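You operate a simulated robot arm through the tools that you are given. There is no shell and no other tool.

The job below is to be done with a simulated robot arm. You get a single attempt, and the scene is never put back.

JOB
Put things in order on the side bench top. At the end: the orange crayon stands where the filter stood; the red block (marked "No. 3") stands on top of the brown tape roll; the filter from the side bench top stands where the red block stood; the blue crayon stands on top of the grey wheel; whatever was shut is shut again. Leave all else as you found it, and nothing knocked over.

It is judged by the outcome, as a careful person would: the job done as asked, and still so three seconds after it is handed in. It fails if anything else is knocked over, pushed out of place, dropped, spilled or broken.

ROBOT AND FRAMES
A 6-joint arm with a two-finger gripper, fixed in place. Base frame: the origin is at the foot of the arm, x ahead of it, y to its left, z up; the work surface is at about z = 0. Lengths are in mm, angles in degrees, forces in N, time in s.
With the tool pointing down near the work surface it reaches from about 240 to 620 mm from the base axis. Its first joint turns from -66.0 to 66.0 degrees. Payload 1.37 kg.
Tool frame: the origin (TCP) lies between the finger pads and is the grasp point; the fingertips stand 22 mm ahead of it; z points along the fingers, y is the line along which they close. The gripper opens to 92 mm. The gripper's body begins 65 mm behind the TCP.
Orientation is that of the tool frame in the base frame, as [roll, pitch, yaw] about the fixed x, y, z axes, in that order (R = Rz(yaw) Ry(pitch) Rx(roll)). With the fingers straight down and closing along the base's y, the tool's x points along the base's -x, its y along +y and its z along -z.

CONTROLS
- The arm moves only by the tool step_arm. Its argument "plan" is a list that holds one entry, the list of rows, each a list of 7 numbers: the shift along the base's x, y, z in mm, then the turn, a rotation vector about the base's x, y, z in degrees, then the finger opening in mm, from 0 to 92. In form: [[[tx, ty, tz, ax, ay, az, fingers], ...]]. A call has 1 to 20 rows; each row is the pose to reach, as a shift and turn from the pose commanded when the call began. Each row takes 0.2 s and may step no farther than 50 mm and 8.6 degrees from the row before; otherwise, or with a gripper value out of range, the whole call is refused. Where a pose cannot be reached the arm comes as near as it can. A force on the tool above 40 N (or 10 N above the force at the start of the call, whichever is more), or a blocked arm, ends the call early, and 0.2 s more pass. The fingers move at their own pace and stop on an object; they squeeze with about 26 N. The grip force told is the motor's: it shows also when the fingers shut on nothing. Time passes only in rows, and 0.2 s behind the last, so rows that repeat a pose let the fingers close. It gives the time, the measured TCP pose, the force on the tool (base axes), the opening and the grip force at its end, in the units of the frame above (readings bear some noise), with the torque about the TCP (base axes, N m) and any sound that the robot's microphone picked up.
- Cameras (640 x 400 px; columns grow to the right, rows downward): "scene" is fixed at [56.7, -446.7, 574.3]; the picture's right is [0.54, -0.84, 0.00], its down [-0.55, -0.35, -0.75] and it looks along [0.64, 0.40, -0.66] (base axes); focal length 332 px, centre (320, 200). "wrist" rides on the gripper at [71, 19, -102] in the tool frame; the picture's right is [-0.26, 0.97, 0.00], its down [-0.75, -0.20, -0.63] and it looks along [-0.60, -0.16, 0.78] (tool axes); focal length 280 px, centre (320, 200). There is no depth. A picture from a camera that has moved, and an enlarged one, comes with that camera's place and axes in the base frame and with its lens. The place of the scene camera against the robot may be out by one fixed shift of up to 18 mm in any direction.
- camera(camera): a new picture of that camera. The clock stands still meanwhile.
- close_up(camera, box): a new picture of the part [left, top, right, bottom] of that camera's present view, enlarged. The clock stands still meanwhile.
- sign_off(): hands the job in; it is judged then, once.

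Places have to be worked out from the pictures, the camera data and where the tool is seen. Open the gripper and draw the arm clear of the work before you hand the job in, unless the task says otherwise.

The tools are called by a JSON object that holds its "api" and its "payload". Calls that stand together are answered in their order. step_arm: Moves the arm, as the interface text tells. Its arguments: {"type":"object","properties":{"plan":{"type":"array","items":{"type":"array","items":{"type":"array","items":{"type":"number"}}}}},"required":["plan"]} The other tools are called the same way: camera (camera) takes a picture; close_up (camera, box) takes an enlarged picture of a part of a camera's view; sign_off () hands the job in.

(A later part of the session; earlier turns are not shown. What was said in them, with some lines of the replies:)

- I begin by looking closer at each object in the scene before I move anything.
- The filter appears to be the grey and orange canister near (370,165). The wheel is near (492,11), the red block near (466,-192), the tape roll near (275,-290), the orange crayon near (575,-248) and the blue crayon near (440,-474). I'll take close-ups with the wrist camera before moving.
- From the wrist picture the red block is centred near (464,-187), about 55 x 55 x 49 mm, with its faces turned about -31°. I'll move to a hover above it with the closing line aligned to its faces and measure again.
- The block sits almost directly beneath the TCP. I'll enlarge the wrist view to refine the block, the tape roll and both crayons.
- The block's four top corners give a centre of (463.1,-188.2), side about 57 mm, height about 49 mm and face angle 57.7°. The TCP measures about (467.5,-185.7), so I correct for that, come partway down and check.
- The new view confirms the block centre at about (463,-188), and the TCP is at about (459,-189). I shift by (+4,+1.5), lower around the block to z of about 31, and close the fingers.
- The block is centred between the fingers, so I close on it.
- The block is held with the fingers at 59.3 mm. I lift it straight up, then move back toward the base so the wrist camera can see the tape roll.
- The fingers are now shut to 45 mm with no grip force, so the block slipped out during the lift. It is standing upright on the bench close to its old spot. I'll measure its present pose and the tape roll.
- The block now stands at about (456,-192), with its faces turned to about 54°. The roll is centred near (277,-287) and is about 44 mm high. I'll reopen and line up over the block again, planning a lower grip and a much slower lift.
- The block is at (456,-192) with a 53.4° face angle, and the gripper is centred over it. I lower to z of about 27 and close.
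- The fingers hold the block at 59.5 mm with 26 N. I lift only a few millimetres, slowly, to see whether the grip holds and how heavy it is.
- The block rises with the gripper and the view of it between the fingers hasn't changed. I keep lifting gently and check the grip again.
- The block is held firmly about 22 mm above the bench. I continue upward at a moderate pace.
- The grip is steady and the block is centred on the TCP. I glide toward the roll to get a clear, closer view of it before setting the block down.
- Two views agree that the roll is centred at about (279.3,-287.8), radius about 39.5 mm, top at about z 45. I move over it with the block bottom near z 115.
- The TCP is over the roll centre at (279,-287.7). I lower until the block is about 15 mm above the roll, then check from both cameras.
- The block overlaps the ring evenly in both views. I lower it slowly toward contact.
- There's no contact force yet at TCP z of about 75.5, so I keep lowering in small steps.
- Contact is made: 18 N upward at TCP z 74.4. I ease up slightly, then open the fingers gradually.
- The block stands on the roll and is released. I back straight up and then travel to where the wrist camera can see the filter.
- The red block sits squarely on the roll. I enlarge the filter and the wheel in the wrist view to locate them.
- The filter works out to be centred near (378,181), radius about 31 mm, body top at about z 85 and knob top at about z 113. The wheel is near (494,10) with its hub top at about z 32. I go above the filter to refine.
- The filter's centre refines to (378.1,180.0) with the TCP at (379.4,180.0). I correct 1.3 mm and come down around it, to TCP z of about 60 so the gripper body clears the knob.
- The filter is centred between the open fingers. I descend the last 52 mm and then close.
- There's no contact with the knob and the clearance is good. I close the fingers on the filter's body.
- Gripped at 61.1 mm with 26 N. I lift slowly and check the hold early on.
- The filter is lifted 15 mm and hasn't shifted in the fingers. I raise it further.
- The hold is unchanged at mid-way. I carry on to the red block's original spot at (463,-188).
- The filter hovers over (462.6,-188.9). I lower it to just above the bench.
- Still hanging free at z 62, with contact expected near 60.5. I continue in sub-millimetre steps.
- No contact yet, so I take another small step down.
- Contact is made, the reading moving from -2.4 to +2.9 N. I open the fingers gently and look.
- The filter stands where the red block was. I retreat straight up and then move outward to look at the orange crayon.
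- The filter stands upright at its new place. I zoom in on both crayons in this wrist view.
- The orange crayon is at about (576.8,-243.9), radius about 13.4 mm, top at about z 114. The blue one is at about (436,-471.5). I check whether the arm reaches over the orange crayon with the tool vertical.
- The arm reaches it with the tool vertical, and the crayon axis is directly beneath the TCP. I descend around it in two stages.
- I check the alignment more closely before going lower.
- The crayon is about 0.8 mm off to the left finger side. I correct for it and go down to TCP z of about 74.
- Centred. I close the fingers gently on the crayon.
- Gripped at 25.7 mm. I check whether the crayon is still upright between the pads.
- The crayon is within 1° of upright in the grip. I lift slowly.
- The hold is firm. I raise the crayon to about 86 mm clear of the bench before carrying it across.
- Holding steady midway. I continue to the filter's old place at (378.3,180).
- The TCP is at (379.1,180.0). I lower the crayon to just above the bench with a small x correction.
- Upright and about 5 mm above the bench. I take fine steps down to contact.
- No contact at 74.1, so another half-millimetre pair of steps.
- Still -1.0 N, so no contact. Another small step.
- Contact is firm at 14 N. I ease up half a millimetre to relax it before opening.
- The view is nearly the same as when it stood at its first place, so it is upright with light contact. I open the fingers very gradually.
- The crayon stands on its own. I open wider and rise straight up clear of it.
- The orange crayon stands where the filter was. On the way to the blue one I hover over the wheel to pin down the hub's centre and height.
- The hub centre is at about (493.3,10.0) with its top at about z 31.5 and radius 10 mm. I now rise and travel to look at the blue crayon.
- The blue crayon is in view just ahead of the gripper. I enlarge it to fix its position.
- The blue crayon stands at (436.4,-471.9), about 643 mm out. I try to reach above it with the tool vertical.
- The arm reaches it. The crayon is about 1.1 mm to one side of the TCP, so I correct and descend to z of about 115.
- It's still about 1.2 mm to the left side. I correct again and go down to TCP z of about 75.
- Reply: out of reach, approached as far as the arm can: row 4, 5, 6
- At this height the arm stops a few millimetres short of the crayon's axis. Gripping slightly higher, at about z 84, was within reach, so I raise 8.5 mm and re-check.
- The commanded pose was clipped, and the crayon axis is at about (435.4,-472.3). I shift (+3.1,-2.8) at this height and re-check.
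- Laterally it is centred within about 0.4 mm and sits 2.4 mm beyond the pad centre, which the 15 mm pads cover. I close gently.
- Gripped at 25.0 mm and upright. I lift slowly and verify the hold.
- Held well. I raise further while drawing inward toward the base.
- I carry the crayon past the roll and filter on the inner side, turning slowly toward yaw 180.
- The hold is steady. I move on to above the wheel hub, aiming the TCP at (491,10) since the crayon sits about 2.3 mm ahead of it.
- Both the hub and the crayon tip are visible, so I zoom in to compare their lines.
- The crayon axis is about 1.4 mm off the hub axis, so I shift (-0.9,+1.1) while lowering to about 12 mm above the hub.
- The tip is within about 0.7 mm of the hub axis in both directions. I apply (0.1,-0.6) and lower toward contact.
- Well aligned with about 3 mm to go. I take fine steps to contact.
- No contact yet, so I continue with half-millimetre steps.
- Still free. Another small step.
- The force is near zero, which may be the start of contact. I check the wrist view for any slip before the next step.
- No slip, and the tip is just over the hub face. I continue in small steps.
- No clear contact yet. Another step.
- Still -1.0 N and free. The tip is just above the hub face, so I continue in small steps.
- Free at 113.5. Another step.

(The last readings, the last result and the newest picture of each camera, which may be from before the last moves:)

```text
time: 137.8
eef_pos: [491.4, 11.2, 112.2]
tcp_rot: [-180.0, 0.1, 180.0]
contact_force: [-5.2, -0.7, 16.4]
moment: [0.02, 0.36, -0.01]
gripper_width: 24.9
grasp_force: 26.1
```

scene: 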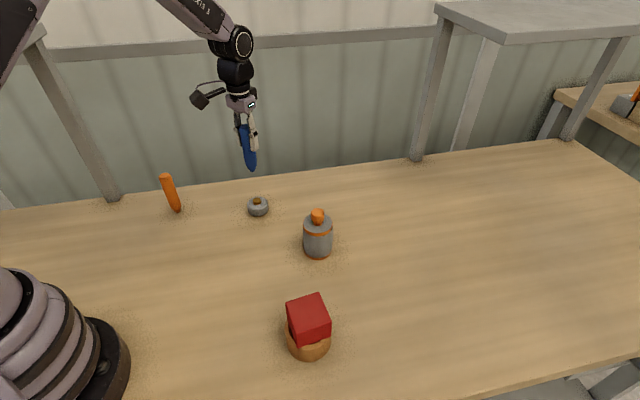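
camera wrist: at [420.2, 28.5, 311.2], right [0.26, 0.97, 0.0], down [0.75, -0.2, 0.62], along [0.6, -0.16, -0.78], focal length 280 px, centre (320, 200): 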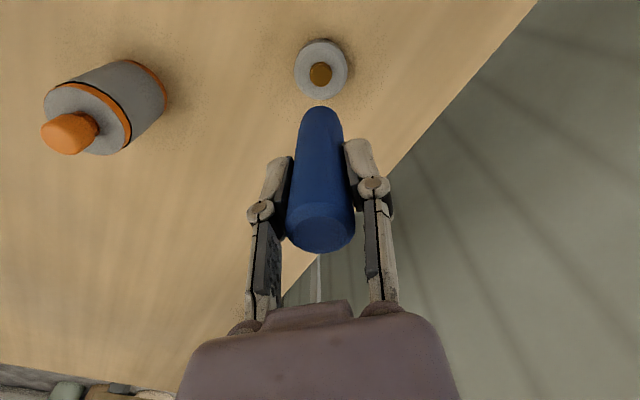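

Contact at 16 N with TCP z of about 112.5. I look closely at how the tip sits on the hub before relaxing.

{"api": "close_up", "payload": {"camera": "wrist", "box": [280, 70, 360, 130]}}

{"api": "close_up", "payload": {"camera": "scene", "box": [235, 180, 283, 220]}}

{"api": "close_up", "payload": {"camera": "wrist", "box": [240, 95, 400, 285]}}

```text
6.67 times, centred on (320, 100) of wrist
camera zoom: at [419.7, 28.9, 215.3], right [0.26, 0.97, 0.0], down [0.75, -0.2, 0.63], along [0.6, -0.16, -0.78], focal length 1869 px, centre (320, 867)
```

zoom: 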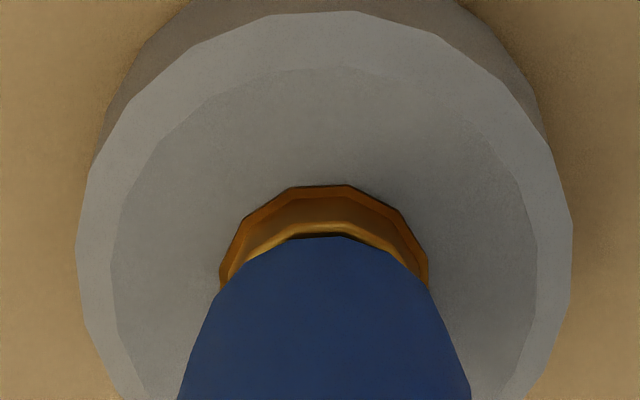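

```text
10.00 times, centred on (259, 200) of scene
camera zoom: at [56.6, -446.7, 574.3], right [0.54, -0.84, 0.0], down [-0.55, -0.35, -0.75], along [0.64, 0.4, -0.66], focal length 3317 px, centre (930, 200)
```

zoom: 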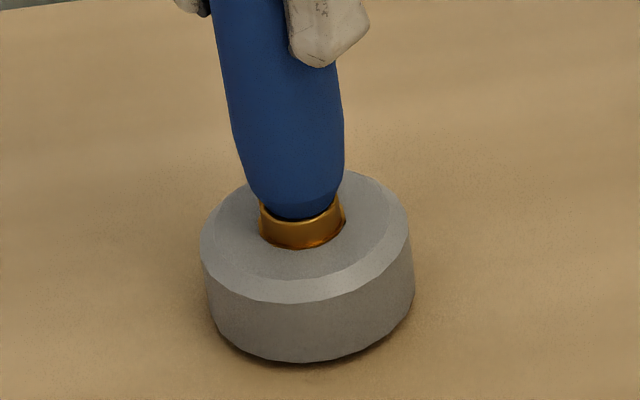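

```text
2.11 times, centred on (320, 190) of wrist
camera zoom: at [419.7, 28.9, 215.3], right [0.26, 0.97, 0.0], down [0.75, -0.2, 0.63], along [0.6, -0.16, -0.78], focal length 590 px, centre (320, 221)
```

zoom: 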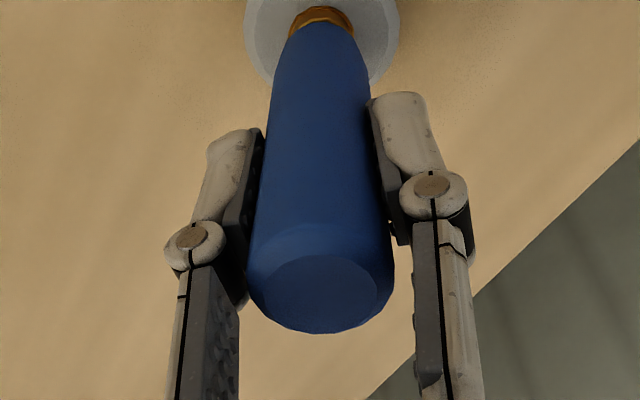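

The tip sits within the hub face, laterally centred and about 1 mm inside the near edge. I relax the pressure slightly.

{"api": "step_arm", "payload": {"plan": [[[0, 0, 0.3, 0, 0, 0, 2], [0, 0, 0.5, 0, 0, 0, 2], [0, 0, 0.5, 0, 0, 0, 2]]]}}

{"api": "close_up", "payload": {"camera": "wrist", "box": [240, 95, 400, 285]}}

```text
time: 138.6
eef_pos: [491.6, 10.4, 111.7]
tcp_rot: [180.0, 0.1, -179.9]
contact_force: [-4.2, -1.6, 16.0]
moment: [-0.09, 0.21, -0.03]
gripper_width: 24.8
grasp_force: 25.6
```

```text
2.11 times, centred on (320, 190) of wrist
camera zoom: at [420.0, 29.1, 215.2], right [0.26, 0.97, 0.0], down [0.75, -0.2, 0.63], along [0.6, -0.16, -0.78], focal length 590 px, centre (320, 221)
```

zoom: 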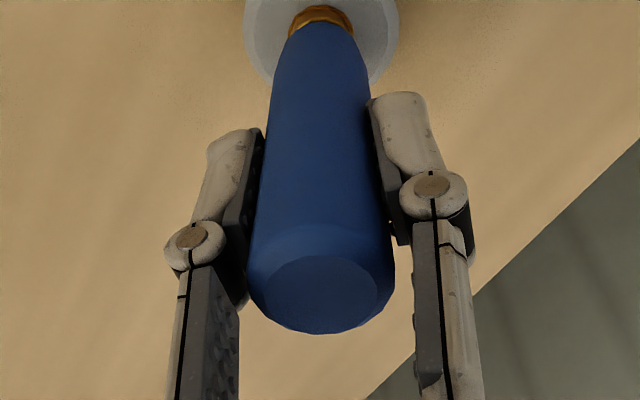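

Still 16 N, so I ease up a little more to leave only light contact.

{"api": "step_arm", "payload": {"plan": [[[0, 0, 0.3, 0, 0, 0, 2], [0, 0, 0.5, 0, 0, 0, 2], [0, 0, 0.5, 0, 0, 0, 2]]]}}

```text
time: 139.4
eef_pos: [490.6, 10.4, 113.6]
tcp_rot: [-180.0, -0.1, 180.0]
contact_force: [0.7, 0.5, 0.7]
moment: [0.01, -0.04, -0.01]
gripper_width: 24.7
grasp_force: 26.4
```

Light contact now, about 1.5 N above the free-hanging reading. I open the fingers very gradually.

{"api": "step_arm", "payload": {"plan": [[[0, 0, 0, 0, 0, 0, 21], [0, 0, 0, 0, 0, 0, 23.5], [0, 0, 0, 0, 0, 0, 24.5], [0, 0, 0, 0, 0, 0, 25.2], [0, 0, 0, 0, 0, 0, 25.8], [0, 0, 0, 0, 0, 0, 26.5], [0, 0, 0, 0, 0, 0, 27.5], [0, 0, 0, 0, 0, 0, 29], [0, 0, 0, 0, 0, 0, 31], [0, 0, 0, 0, 0, 0, 31]]]}}

{"api": "close_up", "payload": {"camera": "wrist", "box": [240, 95, 400, 285]}}

{"api": "close_up", "payload": {"camera": "scene", "box": [220, 120, 300, 220]}}

```text
time: 141.6
eef_pos: [490.5, 10.2, 113.3]
tcp_rot: [-179.9, -0.1, 180.0]
contact_force: [-0.2, -0.4, -0.2]
moment: [-0.01, 0.0, 0.06]
gripper_width: 31.1
grasp_force: 0.0
```

```text
2.11 times, centred on (320, 190) of wrist
camera zoom: at [419.8, 28.9, 216.1], right [0.26, 0.97, 0.0], down [0.75, -0.2, 0.63], along [0.6, -0.16, -0.78], focal length 590 px, centre (320, 221)
```

zoom: 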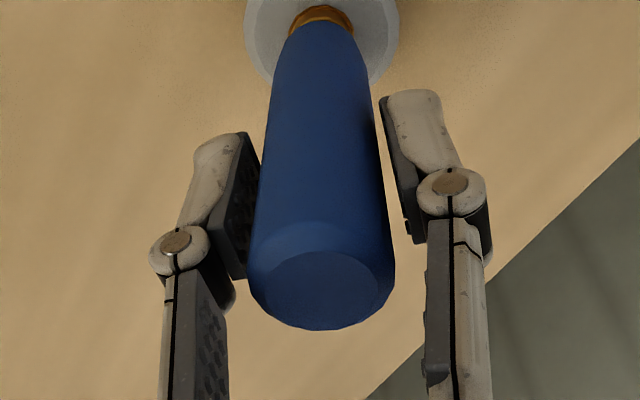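

```text
4.00 times, centred on (260, 170) of scene
camera zoom: at [56.7, -446.7, 574.3], right [0.54, -0.84, 0.0], down [-0.55, -0.35, -0.75], along [0.64, 0.4, -0.66], focal length 1327 px, centre (560, 320)
```

zoom: 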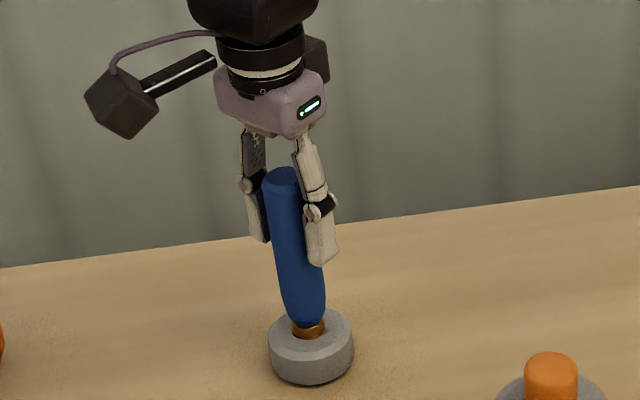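

The fingers are just clear and the crayon stands on the hub. I open a bit more, wait, and check it stays put while the fingers are still around it.

{"api": "step_arm", "payload": {"plan": [[[0, 0, 0, 0, 0, 0, 34], [0, 0, 0, 0, 0, 0, 38], [0, 0, 0, 0, 0, 0, 42], [0, 0, 0, 0, 0, 0, 42], [0, 0, 0, 0, 0, 0, 42], [0, 0, 0, 0, 0, 0, 42], [0, 0, 0, 0, 0, 0, 42], [0, 0, 0, 0, 0, 0, 42]]]}}

{"api": "close_up", "payload": {"camera": "wrist", "box": [240, 95, 400, 285]}}

{"api": "close_up", "payload": {"camera": "scene", "box": [220, 120, 300, 220]}}

```text
time: 143.4
eef_pos: [490.5, 10.4, 113.1]
tcp_rot: [179.9, 0.0, -180.0]
contact_force: [-0.1, -0.1, -0.4]
moment: [0.0, 0.0, -0.02]
gripper_width: 42.1
grasp_force: 0.1
```

```text
2.11 times, centred on (320, 190) of wrist
camera zoom: at [419.8, 28.9, 216.1], right [0.26, 0.97, 0.0], down [0.75, -0.2, 0.63], along [0.6, -0.16, -0.78], focal length 590 px, centre (320, 221)
```

zoom: 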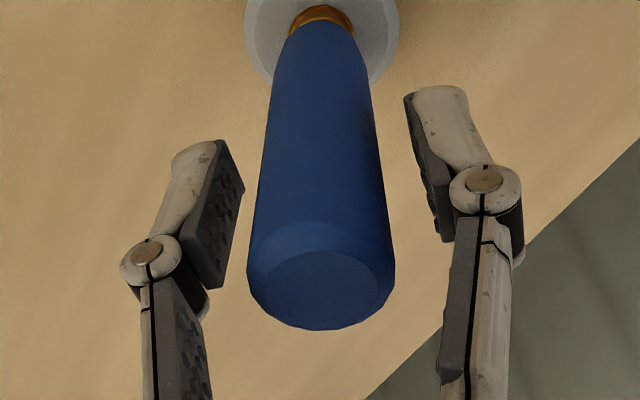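

```text
4.00 times, centred on (260, 170) of scene
camera zoom: at [56.7, -446.7, 574.3], right [0.54, -0.84, 0.0], down [-0.55, -0.35, -0.75], along [0.64, 0.4, -0.66], focal length 1327 px, centre (560, 320)
```

zoom: 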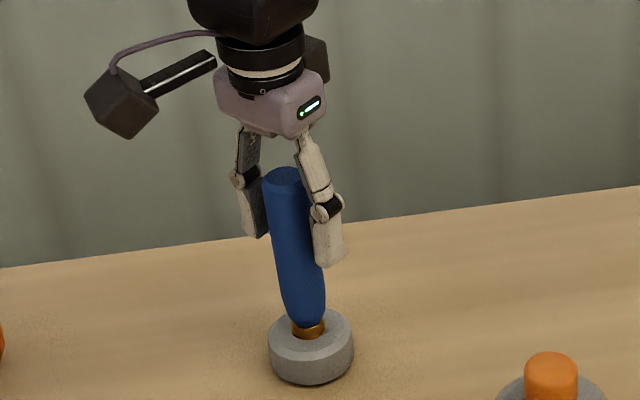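

It is steady, with no motion between pictures. I open wide and rise straight up, then draw back toward the start pose.

{"api": "step_arm", "payload": {"plan": [[[0, 0, 0, 0, 0, 0, 56], [0, 0, 0, 0, 0, 0, 70], [0, 0, 0, 0, 0, 0, 80], [0, 0, 6, 0, 0, 0, 80], [0, 0, 18, 0, 0, 0, 80], [0, 0, 36, 0, 0, 0, 80], [0, 0, 60, 0, 0, 0, 80], [0, 0, 90, 0, 0, 0, 80], [0, 0, 125, 0, 0, 0, 80], [0, 0, 160, 0, 0, 0, 80], [-15, -2, 175, 0, 0, 0, 92], [-45, -4, 176, 0, 0, 0, 92], [-80, -7, 176, 0, 0, 0, 92], [-106, -10, 176, 0, 0, 0, 92], [-106, -10, 176, 0, 0, 0, 92], [-106, -10, 176, 0, 0, 0, 92]]]}}

{"api": "camera", "payload": {"camera": "wrist"}}

{"api": "camera", "payload": {"camera": "scene"}}

```text
time: 146.8
eef_pos: [385.6, -2.1, 289.2]
tcp_rot: [-179.9, 0.0, 180.0]
contact_force: [-0.8, -0.9, -0.3]
moment: [-0.04, -0.03, 0.02]
gripper_width: 92.1
grasp_force: 0.1
```

```text
taken
camera wrist: at [314.6, 17.6, 392.2], right [0.26, 0.97, 0.0], down [0.75, -0.2, 0.63], along [0.6, -0.16, -0.78], focal length 280 px, centre (320, 200)
```

wrist: 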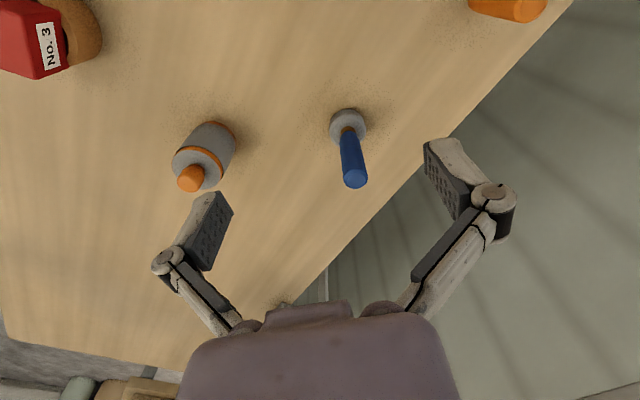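

```text
taken
```

scene: 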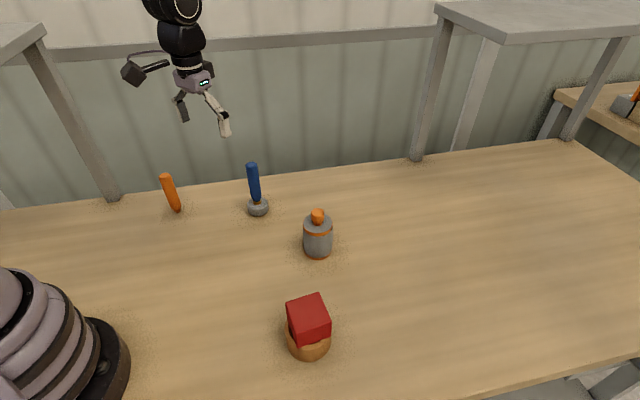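

Everything looks in place. I take final close-ups to confirm all the items are upright before handing in.

{"api": "close_up", "payload": {"camera": "scene", "box": [130, 140, 290, 240]}}

{"api": "close_up", "payload": {"camera": "scene", "box": [260, 190, 380, 370]}}

{"api": "close_up", "payload": {"camera": "wrist", "box": [150, 90, 390, 210]}}

```text
4.00 times, centred on (210, 190) of scene
camera zoom: at [56.7, -446.7, 574.3], right [0.54, -0.84, 0.0], down [-0.55, -0.35, -0.75], along [0.64, 0.4, -0.66], focal length 1327 px, centre (760, 240)
```

zoom: 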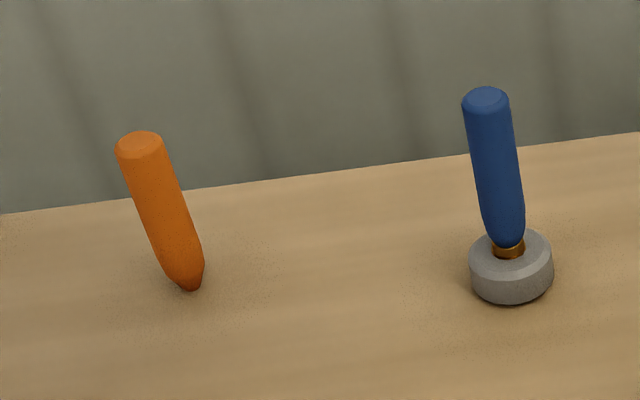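

```text
2.22 times, centred on (320, 280) of scene
camera zoom: at [56.7, -446.7, 574.3], right [0.54, -0.84, 0.0], down [-0.55, -0.35, -0.75], along [0.64, 0.4, -0.66], focal length 737 px, centre (320, 22)
```

zoom: 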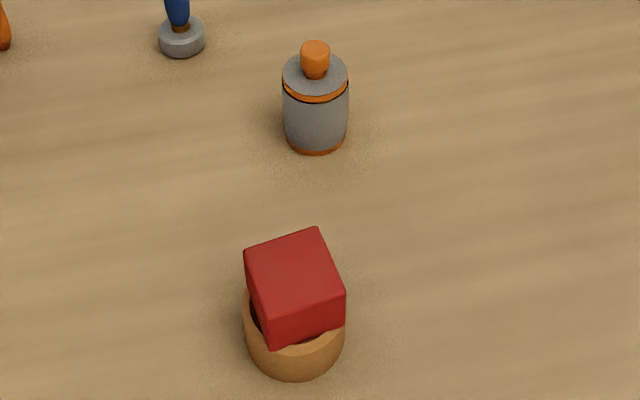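

```text
2.67 times, centred on (270, 150) of wrist
camera zoom: at [314.6, 17.6, 392.2], right [0.26, 0.97, 0.0], down [0.75, -0.2, 0.63], along [0.6, -0.16, -0.78], focal length 748 px, centre (453, 333)
```

zoom: 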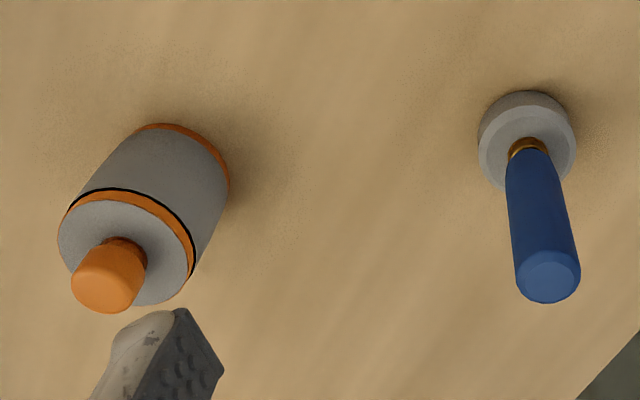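

All four pieces are upright and where they should be. The orange crayon is at the filter's old place, the filter is at the red block's old place, the red block is on the tape roll and the blue crayon is on the wheel. Nothing was opened, the gripper is open and the arm is clear, so I hand the job in.

{"api": "sign_off", "payload": {}}

```text
The job is handed in.
```

I finished the job and handed it in. The last pictures showed every piece upright and in place, but I haven't seen how it was judged.

- **Orange crayon:** it stands where the filter stood.
- **Filter:** it stands where the red block originally stood.
- **Red block (No. 3):** it rests on top of the brown tape roll. My first lift was too fast and the block slipped out of the fingers. It stayed upright and shifted about 8 mm, and no sound was reported. I picked it up again more slowly and put the filter on the block's original spot.
- **Blue crayon:** it stands on the hub of the grey wheel. It balances on its tip and stayed still after I let go.

I found nothing shut on the bench and opened nothing. The wheel and roll look to be where they were. The gripper is open and the arm is back near its starting position.
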